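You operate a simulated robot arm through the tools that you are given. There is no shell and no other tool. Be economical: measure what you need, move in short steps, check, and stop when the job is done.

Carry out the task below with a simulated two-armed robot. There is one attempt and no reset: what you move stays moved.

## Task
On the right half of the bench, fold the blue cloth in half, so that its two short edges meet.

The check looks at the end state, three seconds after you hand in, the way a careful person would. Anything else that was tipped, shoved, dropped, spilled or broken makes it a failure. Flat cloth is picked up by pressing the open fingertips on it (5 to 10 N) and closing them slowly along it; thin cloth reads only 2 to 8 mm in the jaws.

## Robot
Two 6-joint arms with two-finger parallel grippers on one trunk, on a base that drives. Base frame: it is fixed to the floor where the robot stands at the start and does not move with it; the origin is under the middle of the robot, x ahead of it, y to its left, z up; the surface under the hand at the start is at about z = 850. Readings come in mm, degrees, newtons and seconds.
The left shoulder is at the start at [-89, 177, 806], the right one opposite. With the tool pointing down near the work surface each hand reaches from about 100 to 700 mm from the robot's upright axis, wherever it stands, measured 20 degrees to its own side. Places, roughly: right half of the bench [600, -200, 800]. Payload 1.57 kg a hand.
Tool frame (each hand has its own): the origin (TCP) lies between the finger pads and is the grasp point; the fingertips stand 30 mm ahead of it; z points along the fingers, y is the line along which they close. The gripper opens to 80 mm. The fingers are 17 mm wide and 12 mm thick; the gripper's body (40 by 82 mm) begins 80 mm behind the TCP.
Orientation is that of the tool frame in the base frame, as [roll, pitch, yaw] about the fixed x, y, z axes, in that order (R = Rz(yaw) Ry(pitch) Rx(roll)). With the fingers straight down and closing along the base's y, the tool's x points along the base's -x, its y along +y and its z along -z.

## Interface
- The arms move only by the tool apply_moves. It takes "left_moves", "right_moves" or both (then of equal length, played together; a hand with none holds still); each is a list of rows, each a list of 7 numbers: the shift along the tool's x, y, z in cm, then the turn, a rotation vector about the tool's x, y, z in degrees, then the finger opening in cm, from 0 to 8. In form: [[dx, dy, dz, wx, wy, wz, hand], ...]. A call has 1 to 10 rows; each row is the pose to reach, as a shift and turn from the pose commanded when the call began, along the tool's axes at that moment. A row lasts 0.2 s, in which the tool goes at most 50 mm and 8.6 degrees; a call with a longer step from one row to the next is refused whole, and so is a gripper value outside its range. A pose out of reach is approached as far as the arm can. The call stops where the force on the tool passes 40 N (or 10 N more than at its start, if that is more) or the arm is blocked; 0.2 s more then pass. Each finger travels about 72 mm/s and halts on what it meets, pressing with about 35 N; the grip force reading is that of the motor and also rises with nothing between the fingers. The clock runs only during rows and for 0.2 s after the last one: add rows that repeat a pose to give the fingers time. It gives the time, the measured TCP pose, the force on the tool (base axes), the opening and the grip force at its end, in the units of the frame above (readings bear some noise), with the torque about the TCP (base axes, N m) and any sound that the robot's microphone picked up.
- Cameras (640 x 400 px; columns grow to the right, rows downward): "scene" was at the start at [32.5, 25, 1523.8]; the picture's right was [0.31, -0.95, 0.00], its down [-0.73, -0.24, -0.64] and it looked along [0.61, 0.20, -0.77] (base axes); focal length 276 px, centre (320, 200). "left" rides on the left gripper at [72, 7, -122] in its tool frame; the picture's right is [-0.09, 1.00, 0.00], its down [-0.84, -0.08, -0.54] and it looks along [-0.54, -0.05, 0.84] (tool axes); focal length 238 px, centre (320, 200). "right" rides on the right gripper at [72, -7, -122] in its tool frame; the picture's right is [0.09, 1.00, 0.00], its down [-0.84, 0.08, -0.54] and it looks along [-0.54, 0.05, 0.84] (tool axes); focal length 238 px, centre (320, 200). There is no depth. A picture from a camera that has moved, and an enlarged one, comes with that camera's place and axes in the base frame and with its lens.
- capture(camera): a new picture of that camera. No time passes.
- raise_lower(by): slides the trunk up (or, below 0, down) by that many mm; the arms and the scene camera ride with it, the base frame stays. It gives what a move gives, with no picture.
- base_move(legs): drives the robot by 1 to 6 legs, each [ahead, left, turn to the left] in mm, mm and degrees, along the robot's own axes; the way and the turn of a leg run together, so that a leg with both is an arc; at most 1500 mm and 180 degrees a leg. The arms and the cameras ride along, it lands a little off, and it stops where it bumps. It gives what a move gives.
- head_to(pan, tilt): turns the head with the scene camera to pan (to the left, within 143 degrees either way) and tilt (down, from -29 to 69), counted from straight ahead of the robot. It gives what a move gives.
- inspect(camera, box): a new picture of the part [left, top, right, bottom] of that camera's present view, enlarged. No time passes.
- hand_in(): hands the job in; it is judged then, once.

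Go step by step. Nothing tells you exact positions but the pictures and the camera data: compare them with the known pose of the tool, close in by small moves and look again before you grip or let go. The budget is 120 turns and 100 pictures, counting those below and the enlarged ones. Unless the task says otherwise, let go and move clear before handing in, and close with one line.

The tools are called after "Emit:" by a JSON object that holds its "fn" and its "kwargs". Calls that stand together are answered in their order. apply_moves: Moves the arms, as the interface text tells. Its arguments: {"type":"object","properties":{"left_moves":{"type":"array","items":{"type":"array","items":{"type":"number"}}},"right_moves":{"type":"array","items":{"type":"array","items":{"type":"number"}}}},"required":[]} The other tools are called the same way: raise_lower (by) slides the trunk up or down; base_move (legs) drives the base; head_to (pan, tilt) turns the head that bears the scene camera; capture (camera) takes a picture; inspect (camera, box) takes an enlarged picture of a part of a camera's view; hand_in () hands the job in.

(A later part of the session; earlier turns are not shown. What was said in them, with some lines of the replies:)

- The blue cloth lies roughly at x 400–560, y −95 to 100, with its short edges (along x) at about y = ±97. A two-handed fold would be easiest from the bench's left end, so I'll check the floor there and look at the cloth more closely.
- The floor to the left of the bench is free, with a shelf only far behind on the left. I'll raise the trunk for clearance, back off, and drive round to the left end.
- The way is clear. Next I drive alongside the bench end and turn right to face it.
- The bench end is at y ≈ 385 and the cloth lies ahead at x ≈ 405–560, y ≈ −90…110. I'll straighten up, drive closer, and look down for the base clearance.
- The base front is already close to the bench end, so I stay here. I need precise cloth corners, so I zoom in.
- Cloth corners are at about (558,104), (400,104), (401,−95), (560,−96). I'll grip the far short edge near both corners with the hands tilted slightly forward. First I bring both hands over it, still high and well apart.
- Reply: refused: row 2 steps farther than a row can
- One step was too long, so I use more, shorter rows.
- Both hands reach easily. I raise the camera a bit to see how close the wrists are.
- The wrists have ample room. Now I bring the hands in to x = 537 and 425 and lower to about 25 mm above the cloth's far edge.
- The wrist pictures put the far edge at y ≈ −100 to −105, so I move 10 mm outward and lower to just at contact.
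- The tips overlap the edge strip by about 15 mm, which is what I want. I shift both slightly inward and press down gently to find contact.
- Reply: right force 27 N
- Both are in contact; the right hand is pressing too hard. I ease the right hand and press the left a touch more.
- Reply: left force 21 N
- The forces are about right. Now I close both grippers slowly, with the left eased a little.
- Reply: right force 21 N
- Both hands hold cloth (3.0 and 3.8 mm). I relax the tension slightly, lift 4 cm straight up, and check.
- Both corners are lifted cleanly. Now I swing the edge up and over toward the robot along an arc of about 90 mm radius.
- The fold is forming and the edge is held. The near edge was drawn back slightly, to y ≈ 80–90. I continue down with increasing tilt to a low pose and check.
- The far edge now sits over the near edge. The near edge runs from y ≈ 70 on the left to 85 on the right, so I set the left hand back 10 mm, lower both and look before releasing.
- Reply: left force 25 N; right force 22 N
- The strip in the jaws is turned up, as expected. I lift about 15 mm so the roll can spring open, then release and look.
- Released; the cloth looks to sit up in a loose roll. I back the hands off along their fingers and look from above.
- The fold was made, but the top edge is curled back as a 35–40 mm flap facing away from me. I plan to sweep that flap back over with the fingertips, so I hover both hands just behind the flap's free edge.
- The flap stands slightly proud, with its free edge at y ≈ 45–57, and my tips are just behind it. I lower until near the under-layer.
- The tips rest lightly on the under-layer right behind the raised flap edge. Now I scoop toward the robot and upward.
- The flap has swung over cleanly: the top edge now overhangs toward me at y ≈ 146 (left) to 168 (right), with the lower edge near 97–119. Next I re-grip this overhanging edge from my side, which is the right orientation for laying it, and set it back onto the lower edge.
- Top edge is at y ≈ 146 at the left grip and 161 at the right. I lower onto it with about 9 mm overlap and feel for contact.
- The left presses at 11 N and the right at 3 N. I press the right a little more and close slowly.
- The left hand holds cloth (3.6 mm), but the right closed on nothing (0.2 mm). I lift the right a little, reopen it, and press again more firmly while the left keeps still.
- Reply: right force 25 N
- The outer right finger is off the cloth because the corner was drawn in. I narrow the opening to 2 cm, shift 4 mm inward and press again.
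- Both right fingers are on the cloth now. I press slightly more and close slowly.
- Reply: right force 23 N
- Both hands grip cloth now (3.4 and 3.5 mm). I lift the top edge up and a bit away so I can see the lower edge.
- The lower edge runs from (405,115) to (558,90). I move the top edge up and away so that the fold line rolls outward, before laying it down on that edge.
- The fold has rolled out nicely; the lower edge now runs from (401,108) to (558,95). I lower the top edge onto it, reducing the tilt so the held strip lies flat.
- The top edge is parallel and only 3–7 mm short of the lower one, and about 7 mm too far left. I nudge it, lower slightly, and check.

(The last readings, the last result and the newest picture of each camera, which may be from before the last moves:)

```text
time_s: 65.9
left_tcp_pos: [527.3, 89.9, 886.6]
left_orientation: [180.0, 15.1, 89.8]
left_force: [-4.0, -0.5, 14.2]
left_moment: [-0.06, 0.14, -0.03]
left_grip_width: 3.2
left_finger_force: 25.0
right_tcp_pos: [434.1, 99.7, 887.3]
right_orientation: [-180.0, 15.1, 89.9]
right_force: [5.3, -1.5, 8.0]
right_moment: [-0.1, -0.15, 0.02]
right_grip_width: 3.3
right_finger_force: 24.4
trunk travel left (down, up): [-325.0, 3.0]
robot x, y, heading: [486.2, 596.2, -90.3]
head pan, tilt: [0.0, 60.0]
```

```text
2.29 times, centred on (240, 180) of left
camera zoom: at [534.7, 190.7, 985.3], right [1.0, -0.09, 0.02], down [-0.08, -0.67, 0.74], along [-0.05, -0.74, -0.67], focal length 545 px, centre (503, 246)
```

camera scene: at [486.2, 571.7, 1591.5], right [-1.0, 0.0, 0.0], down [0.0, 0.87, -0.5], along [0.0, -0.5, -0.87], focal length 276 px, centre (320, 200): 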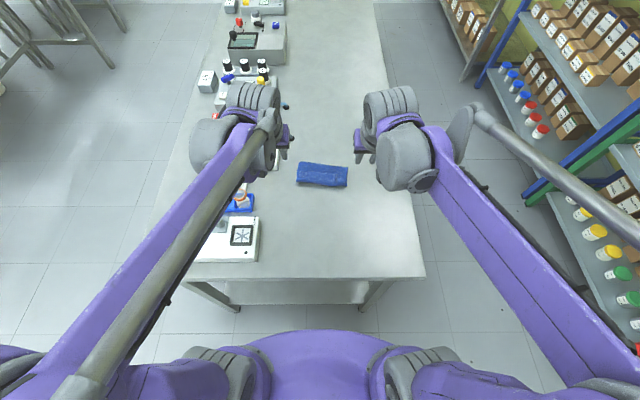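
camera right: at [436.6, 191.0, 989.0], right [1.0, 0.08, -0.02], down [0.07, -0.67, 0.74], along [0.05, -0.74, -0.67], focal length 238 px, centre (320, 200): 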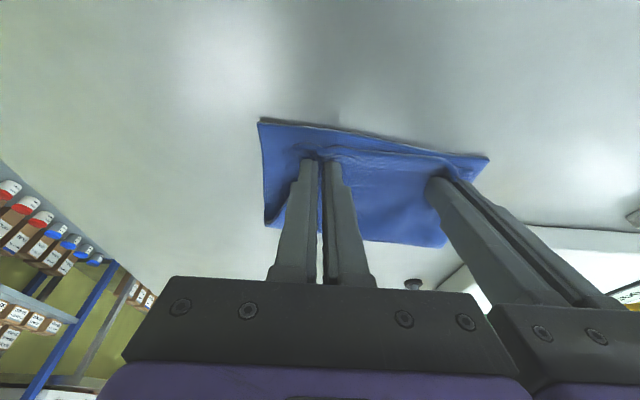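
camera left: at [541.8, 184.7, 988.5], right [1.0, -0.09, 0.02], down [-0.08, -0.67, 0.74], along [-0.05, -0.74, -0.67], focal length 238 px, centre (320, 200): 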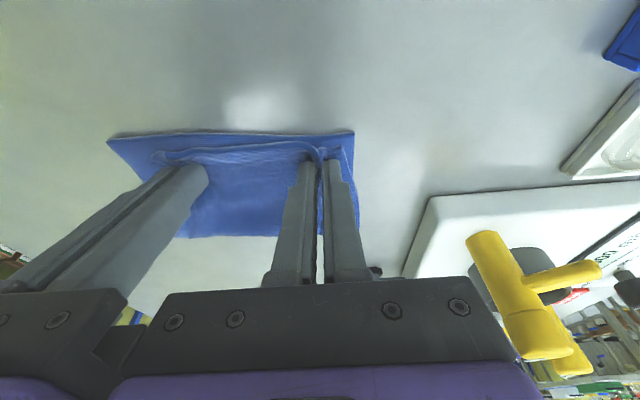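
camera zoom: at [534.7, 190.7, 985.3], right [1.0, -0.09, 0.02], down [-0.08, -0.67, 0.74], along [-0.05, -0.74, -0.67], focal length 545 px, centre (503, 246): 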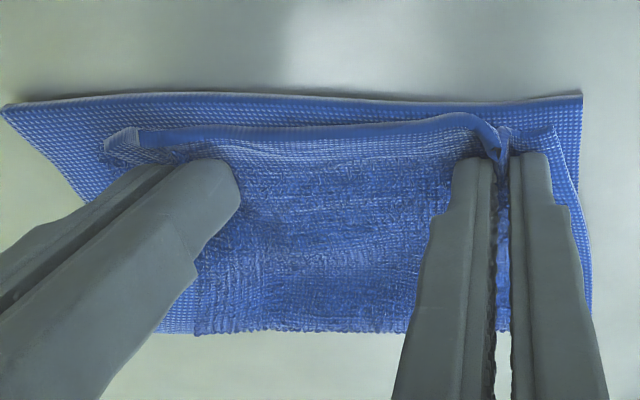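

The lower layer was dragged along because I was pressing. I lift about 12 mm first, then shift and lower straight.

Emit:
{"fn": "apply_moves", "kwargs": {"left_moves": [[-0.31, 0, -1.16, 0, 0, 0, 0], [0.0, -0.3, -1.24, 0, 0, 0, 0], [0.27, -0.5, -1.31, 0, 0, 0, 0], [0.42, -0.5, -0.7, 0, 0, 0, 0], [0.53, -0.5, -0.3, 0, 0, 0, 0], [0.56, -0.5, -0.25, 0, 0, 0, 0]], "right_moves": [[-0.31, 0, -1.16, 0, 0, 0, 0], [0.1, -0.3, -1.28, 0, 0, 0, 0], [0.56, -0.5, -1.39, 0, 0, 0, 0], [0.7, -0.5, -0.8, 0, 0, 0, 0], [0.82, -0.5, -0.4, 0, 0, 0, 0], [0.85, -0.5, -0.33, 0, 0, 0, 0]]}}

Emit:
{"fn": "inspect", "kwargs": {"camera": "right", "box": [240, 100, 500, 260]}}

Emit:
{"fn": "inspect", "kwargs": {"camera": "left", "box": [100, 100, 380, 260]}}

```text
time_s: 67.3
left_tcp_pos: [522.1, 95.8, 887.8]
left_orientation: [-180.0, 15.1, 89.6]
left_force: [-3.2, -0.9, 5.2]
left_moment: [-0.08, 0.16, -0.03]
left_grip_width: 3.4
left_finger_force: 24.6
right_tcp_pos: [428.1, 107.2, 886.3]
right_orientation: [179.9, 15.1, 89.8]
right_force: [5.5, -0.8, 9.1]
right_moment: [-0.09, -0.2, 0.0]
right_grip_width: 3.4
right_finger_force: 24.7
trunk travel left (down, up): [-325.0, 3.0]
robot x, y, heading: [484.4, 596.1, -90.0]
head pan, tilt: [0.0, 60.0]
```

```text
2.46 times, centred on (370, 180) of right
camera zoom: at [423.1, 207.9, 987.0], right [1.0, 0.08, -0.02], down [0.07, -0.67, 0.74], along [0.05, -0.74, -0.67], focal length 587 px, centre (197, 249)
```

zoom: 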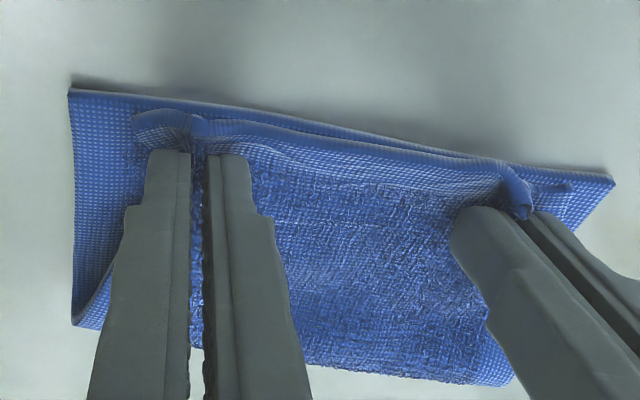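

```text
2.29 times, centred on (240, 180) of left
camera zoom: at [529.3, 196.5, 986.6], right [1.0, -0.09, 0.02], down [-0.08, -0.67, 0.74], along [-0.05, -0.74, -0.67], focal length 545 px, centre (503, 246)
```

zoom: 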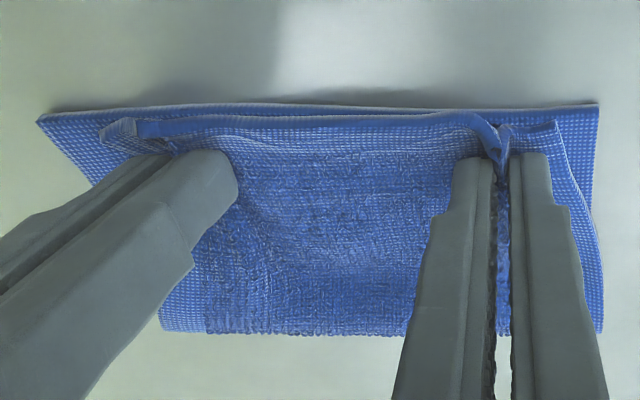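

The edges now practically coincide, and the side margins are even on both sides. I open both hands slowly with a tiny lift.

Emit:
{"fn": "apply_moves", "kwargs": {"left_moves": [[0.1, 0, 0, 0, 0, 0, 0.4], [0.1, 0, 0, 0, 0, 0, 0.9], [0.1, 0, 0, 0, 0, 0, 1.4], [0.08, 0, -0.1, 0, 0, 0, 2.0], [0.05, 0, -0.2, 0, 0, 0, 2.6], [0.05, 0, -0.2, 0, 0, 0, 2.8]], "right_moves": [[0.15, 0, 0, 0, 0, 0, 0.4], [0.15, 0, 0, 0, 0, 0, 0.9], [0.15, 0, 0, 0, 0, 0, 1.4], [0.12, 0, -0.1, 0, 0, 0, 2.0], [0.1, 0, -0.2, 0, 0, 0, 2.6], [0.1, 0, -0.2, 0, 0, 0, 2.8]]}}

Emit:
{"fn": "inspect", "kwargs": {"camera": "right", "box": [240, 100, 500, 260]}}

Emit:
{"fn": "inspect", "kwargs": {"camera": "left", "box": [100, 100, 380, 260]}}

```text
time_s: 68.7
left_tcp_pos: [521.0, 96.7, 889.8]
left_orientation: [-179.9, 15.1, 89.8]
left_force: [-0.3, 0.1, 1.7]
left_moment: [-0.01, -0.02, -0.02]
left_grip_width: 27.0
left_finger_force: 0.2
right_tcp_pos: [429.2, 110.1, 887.7]
right_orientation: [180.0, 15.0, 89.7]
right_force: [-0.5, 0.8, 3.7]
right_moment: [0.03, 0.0, -0.01]
right_grip_width: 25.9
right_finger_force: 0.1
trunk travel left (down, up): [-325.0, 3.0]
robot x, y, heading: [483.8, 593.9, -90.3]
head pan, tilt: [0.0, 60.0]
```

```text
2.46 times, centred on (370, 180) of right
camera zoom: at [422.8, 209.7, 987.6], right [1.0, 0.08, -0.02], down [0.07, -0.67, 0.74], along [0.05, -0.74, -0.67], focal length 587 px, centre (197, 249)
```

zoom: 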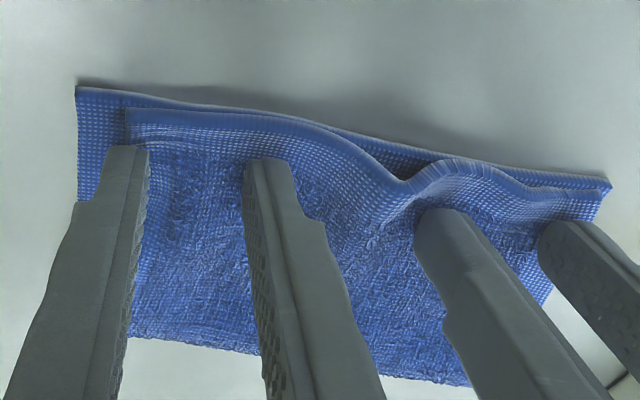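

```text
2.29 times, centred on (240, 180) of left
camera zoom: at [529.3, 197.3, 988.4], right [1.0, -0.09, 0.02], down [-0.08, -0.67, 0.74], along [-0.05, -0.74, -0.67], focal length 545 px, centre (503, 246)
```

zoom: 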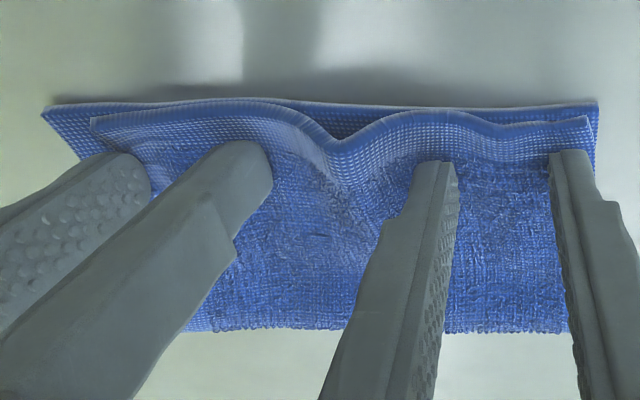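

Released; the opening fingers pushed a wave into the middle. I lift off and see how it settles.

Emit:
{"fn": "apply_moves", "kwargs": {"left_moves": [[-0.3, 0, -1.2, 0, 0, 0, 2.8], [-0.9, 0, -3.5, 0, 0, 0, 2.8], [-1, 2, -7, 0, 0, 0, 2.8], [-1, 4, -11, 0, 0, 0, 2.8], [-1, 6, -14, 0, 0, 0, 2.8], [-1, 6, -14, 0, 0, 0, 2.8]], "right_moves": [[-0.3, 0, -1.2, 0, 0, 0, 2.8], [-0.9, 0, -3.5, 0, 0, 0, 2.8], [-1, -2, -7, 0, 0, 0, 2.8], [-1, -4, -11, 0, 0, 0, 2.8], [-1, -6, -14, 0, 0, 0, 2.8], [-1, -6, -14, 0, 0, 0, 2.8]]}}

Emit:
{"fn": "inspect", "kwargs": {"camera": "scene", "box": [270, 145, 382, 215]}}

Emit:
{"fn": "capture", "kwargs": {"camera": "right"}}

```text
time_s: 70.1
left_tcp_pos: [582.4, 123.3, 1026.7]
left_orientation: [180.0, 15.0, 89.8]
left_force: [-0.1, -0.3, -0.3]
left_moment: [0.0, -0.01, -0.02]
left_grip_width: 28.0
left_finger_force: 0.1
right_tcp_pos: [368.9, 135.7, 1027.7]
right_orientation: [-179.9, 15.0, 89.8]
right_force: [0.6, 0.8, 0.4]
right_moment: [0.01, 0.06, 0.06]
right_grip_width: 27.9
right_finger_force: 0.0
trunk travel left (down, up): [-325.0, 3.0]
robot x, y, heading: [488.4, 592.4, -90.3]
head pan, tilt: [0.0, 60.0]
```

```text
5.71 times, centred on (326, 180) of scene
camera zoom: at [486.2, 571.0, 1591.4], right [-1.0, 0.0, 0.0], down [0.0, 0.87, -0.5], along [0.0, -0.5, -0.87], focal length 1575 px, centre (286, 314)
```

zoom: 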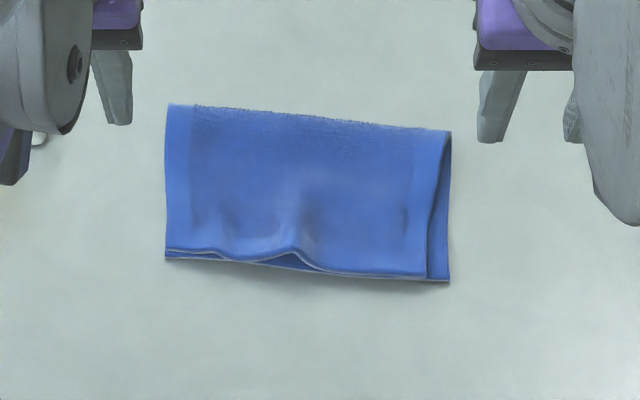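

```text
31 pictures are left
camera right: at [363.6, 235.8, 1127.5], right [1.0, 0.08, -0.02], down [0.07, -0.67, 0.74], along [0.05, -0.74, -0.67], focal length 238 px, centre (320, 200)
```

right: 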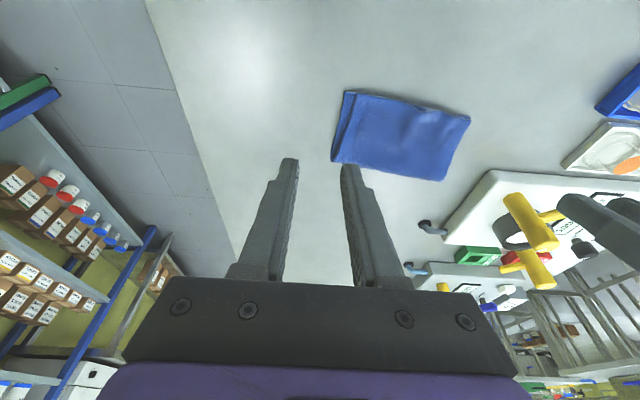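

The fold is good: short edges aligned within a few mm, with only a small wave in the middle and the top layer about 12 mm narrow on the right. I'll smooth it by pinning the left side with one closed hand and gently drawing the top layer to the right with the other.

Emit:
{"fn": "apply_moves", "kwargs": {"left_moves": [[0.3, -1.2, 3.2, 0, 0, 0, 1.5], [0.5, -2.4, 6.4, 0, 0, 0, 0], [0.8, -3.6, 9.6, 0, 0, 0, 0], [1.07, -4.5, 12.87, 0, 0, 0, 0], [1.07, -4.5, 12.87, 0, 0, 0, 0]], "right_moves": [[0.15, 1.6, 3.3, 0, 0, 0, 1.5], [0.3, 3.2, 6.5, 0, 0, 0, 0], [0.45, 4.8, 9.8, 0, 0, 0, 0], [0.61, 6.3, 13.09, 0, 0, 0, 0], [0.61, 6.3, 13.09, 0, 0, 0, 0]]}}

Emit:
{"fn": "inspect", "kwargs": {"camera": "right", "box": [220, 60, 540, 260]}}

```text
time_s: 71.3
left_tcp_pos: [537.1, 102.1, 898.2]
left_orientation: [180.0, 15.0, 89.7]
left_force: [0.0, 0.2, 0.6]
left_moment: [-0.03, 0.0, 0.0]
left_grip_width: 0.1
left_finger_force: 21.5
right_tcp_pos: [432.4, 108.4, 899.4]
right_orientation: [-180.0, 15.1, 89.7]
right_force: [0.2, 1.5, 0.2]
right_moment: [0.02, -0.01, 0.0]
right_grip_width: 0.2
right_finger_force: 20.8
trunk travel left (down, up): [-325.0, 3.0]
robot x, y, heading: [486.6, 596.1, -90.2]
head pan, tilt: [0.0, 60.0]
```

```text
2.00 times, centred on (380, 160) of right
camera zoom: at [426.4, 208.5, 999.3], right [1.0, 0.08, -0.02], down [0.07, -0.67, 0.74], along [0.05, -0.74, -0.67], focal length 477 px, centre (200, 280)
```

zoom: 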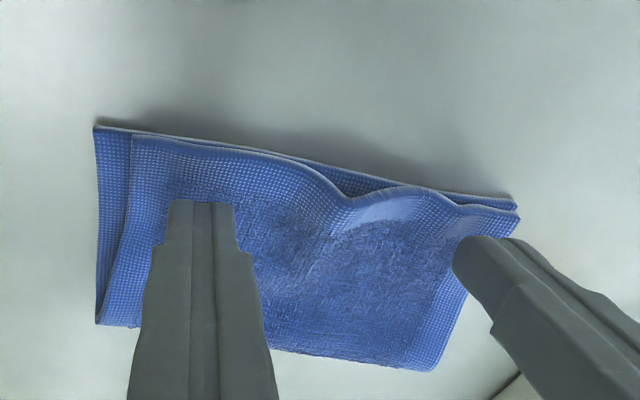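

Emit:
{"fn": "apply_moves", "kwargs": {"left_moves": [[0.2, 0, 0.7, 0, 0, 0, 0], [0.32, 0, 1.15, 0, 0, 0, 0], [0.32, 0, 1.15, 0, 0, 0, 0], [0.32, 0, 1.15, 0, 0, 0, 0]], "right_moves": [[0.2, 0, 0.7, 0, 0, 0, 0], [0.32, 0, 1.15, 0, 0, 0, 0], [0.32, 0, 1.15, 0, 0, 0, 0], [0.32, 0, 1.15, 0, 0, 0, 0]]}}

```text
time_s: 72.3
left_tcp_pos: [537.7, 102.0, 887.6]
left_orientation: [179.9, 15.0, 89.6]
left_force: [1.0, -0.4, 1.1]
left_moment: [-0.04, 0.01, -0.03]
left_grip_width: 0.0
left_finger_force: 21.5
right_tcp_pos: [432.0, 106.2, 887.6]
right_orientation: [-180.0, 15.0, 89.7]
right_force: [0.4, 0.0, 2.3]
right_moment: [-0.02, -0.02, 0.01]
right_grip_width: 0.1
right_finger_force: 21.7
trunk travel left (down, up): [-325.0, 3.0]
robot x, y, heading: [485.2, 593.3, -90.2]
head pan, tilt: [0.0, 60.0]
```

Contact is light. I press the left firmly and the right gently, then draw the right hand 13 mm outward.

Emit:
{"fn": "apply_moves", "kwargs": {"left_moves": [[0, 0, 0.2, 0, 0, 0, 0], [0, 0, 0.25, 0, 0, 0, 0], [0, 0, 0.25, 0, 0, 0, 0], [0, 0, 0.25, 0, 0, 0, 0], [0, 0, 0.25, 0, 0, 0, 0], [0, 0, 0.25, 0, 0, 0, 0], [0, 0, 0.25, 0, 0, 0, 0], [0, 0, 0.25, 0, 0, 0, 0]], "right_moves": [[0, 0, 0.08, 0, 0, 0, 0], [0, 0, 0.1, 0, 0, 0, 0], [0, -0.3, 0.1, 0, 0, 0, 0], [0, -0.6, 0.1, 0, 0, 0, 0], [0, -0.9, 0.1, 0, 0, 0, 0], [0, -1.1, 0.1, 0, 0, 0, 0], [0, -1.3, 0.1, 0, 0, 0, 0], [0, -1.3, 0.1, 0, 0, 0, 0]]}}

Emit:
{"fn": "inspect", "kwargs": {"camera": "right", "box": [220, 60, 540, 260]}}

```text
time_s: 74.1
left_tcp_pos: [538.3, 100.8, 884.8]
left_orientation: [180.0, 15.0, 89.7]
left_force: [-3.4, -2.1, 15.4]
left_moment: [-0.11, 0.13, -0.01]
left_grip_width: 0.0
left_finger_force: 20.8
right_tcp_pos: [419.9, 108.4, 886.3]
right_orientation: [-180.0, 15.1, 89.7]
right_force: [4.2, -1.5, 4.1]
right_moment: [-0.02, -0.18, 0.02]
right_grip_width: 0.1
right_finger_force: 21.5
trunk travel left (down, up): [-325.0, 3.0]
robot x, y, heading: [487.6, 594.2, -90.0]
head pan, tilt: [0.0, 60.0]
```

```text
2.00 times, centred on (380, 160) of right
camera zoom: at [413.2, 208.9, 986.6], right [1.0, 0.08, -0.02], down [0.07, -0.67, 0.74], along [0.05, -0.74, -0.67], focal length 477 px, centre (200, 280)
```

zoom: 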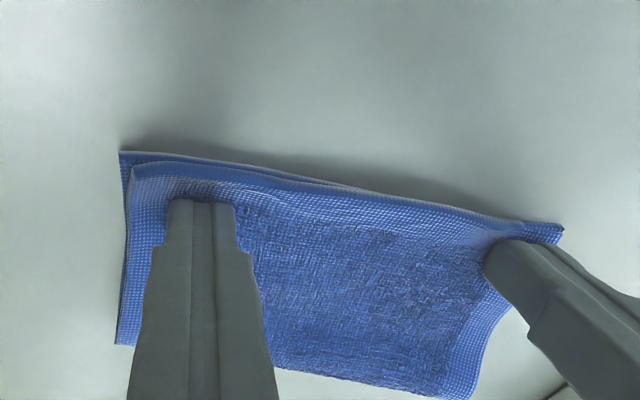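

The wave is gone and the edges align. I lift both hands straight off, move clear, and take a final look.

Emit:
{"fn": "apply_moves", "kwargs": {"left_moves": [[-0.3, 0, -1.2, 0, 0, 0, 0], [-0.9, 0, -3.5, 0, 0, 0, 0], [-1.5, 1, -7, 0, 0, 0, 0], [-2, 3, -11, 0, 0, 0, 0], [-2, 5, -15, 0, 0, 0, 0], [-2, 6, -18, 0, 0, 0, 0]], "right_moves": [[-0.3, 0, -1.2, 0, 0, 0, 0], [-0.9, 0, -3.5, 0, 0, 0, 0], [-1.5, -1, -7, 0, 0, 0, 0], [-2, -3, -11, 0, 0, 0, 0], [-2, -5, -15, 0, 0, 0, 0], [-2, -6, -18, 0, 0, 0, 0]]}}

Emit:
{"fn": "inspect", "kwargs": {"camera": "scene", "box": [270, 145, 382, 215]}}

Emit:
{"fn": "capture", "kwargs": {"camera": "scene"}}

```text
time_s: 75.5
left_tcp_pos: [599.7, 127.1, 1063.8]
left_orientation: [179.9, 15.0, 89.8]
left_force: [0.1, 0.5, 0.3]
left_moment: [-0.01, -0.03, 0.02]
left_grip_width: 0.0
left_finger_force: 21.2
right_tcp_pos: [359.1, 136.4, 1063.4]
right_orientation: [180.0, 15.0, 89.7]
right_force: [0.2, 0.3, -0.5]
right_moment: [0.04, 0.0, -0.01]
right_grip_width: 0.2
right_finger_force: 21.3
trunk travel left (down, up): [-325.0, 3.0]
robot x, y, heading: [489.4, 593.4, -90.2]
head pan, tilt: [0.0, 60.0]
```

```text
5.71 times, centred on (326, 180) of scene
camera zoom: at [486.2, 572.8, 1591.4], right [-1.0, 0.0, 0.0], down [0.0, 0.87, -0.5], along [0.0, -0.5, -0.87], focal length 1575 px, centre (286, 314)
```

zoom: 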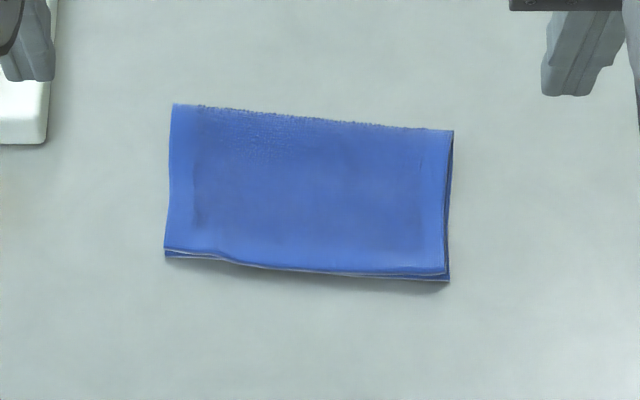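

```text
27 pictures are left
camera scene: at [486.2, 572.8, 1591.4], right [-1.0, 0.0, 0.0], down [0.0, 0.87, -0.5], along [0.0, -0.5, -0.87], focal length 276 px, centre (320, 200)
```

scene: 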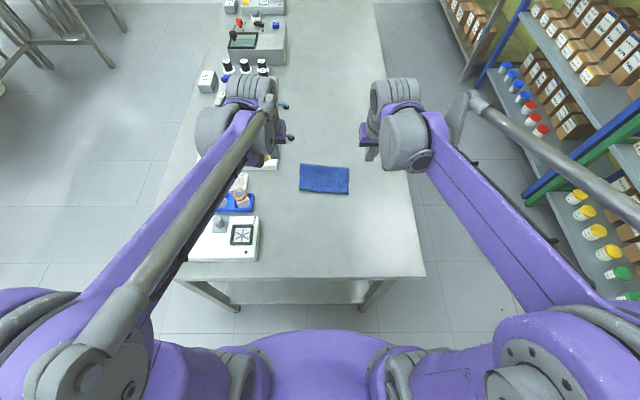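

The cloth is neatly folded in half: the short edges meet, it lies flat, both hands are clear, and nothing else appears disturbed. I hand in now.

Emit:
{"fn": "hand_in", "kwargs": {}}

```text
The job is handed in.
```

The blue cloth is folded in half and lies flat, its two short edges meeting to within a few millimetres; both hands are clear, and I saw nothing else disturbed.
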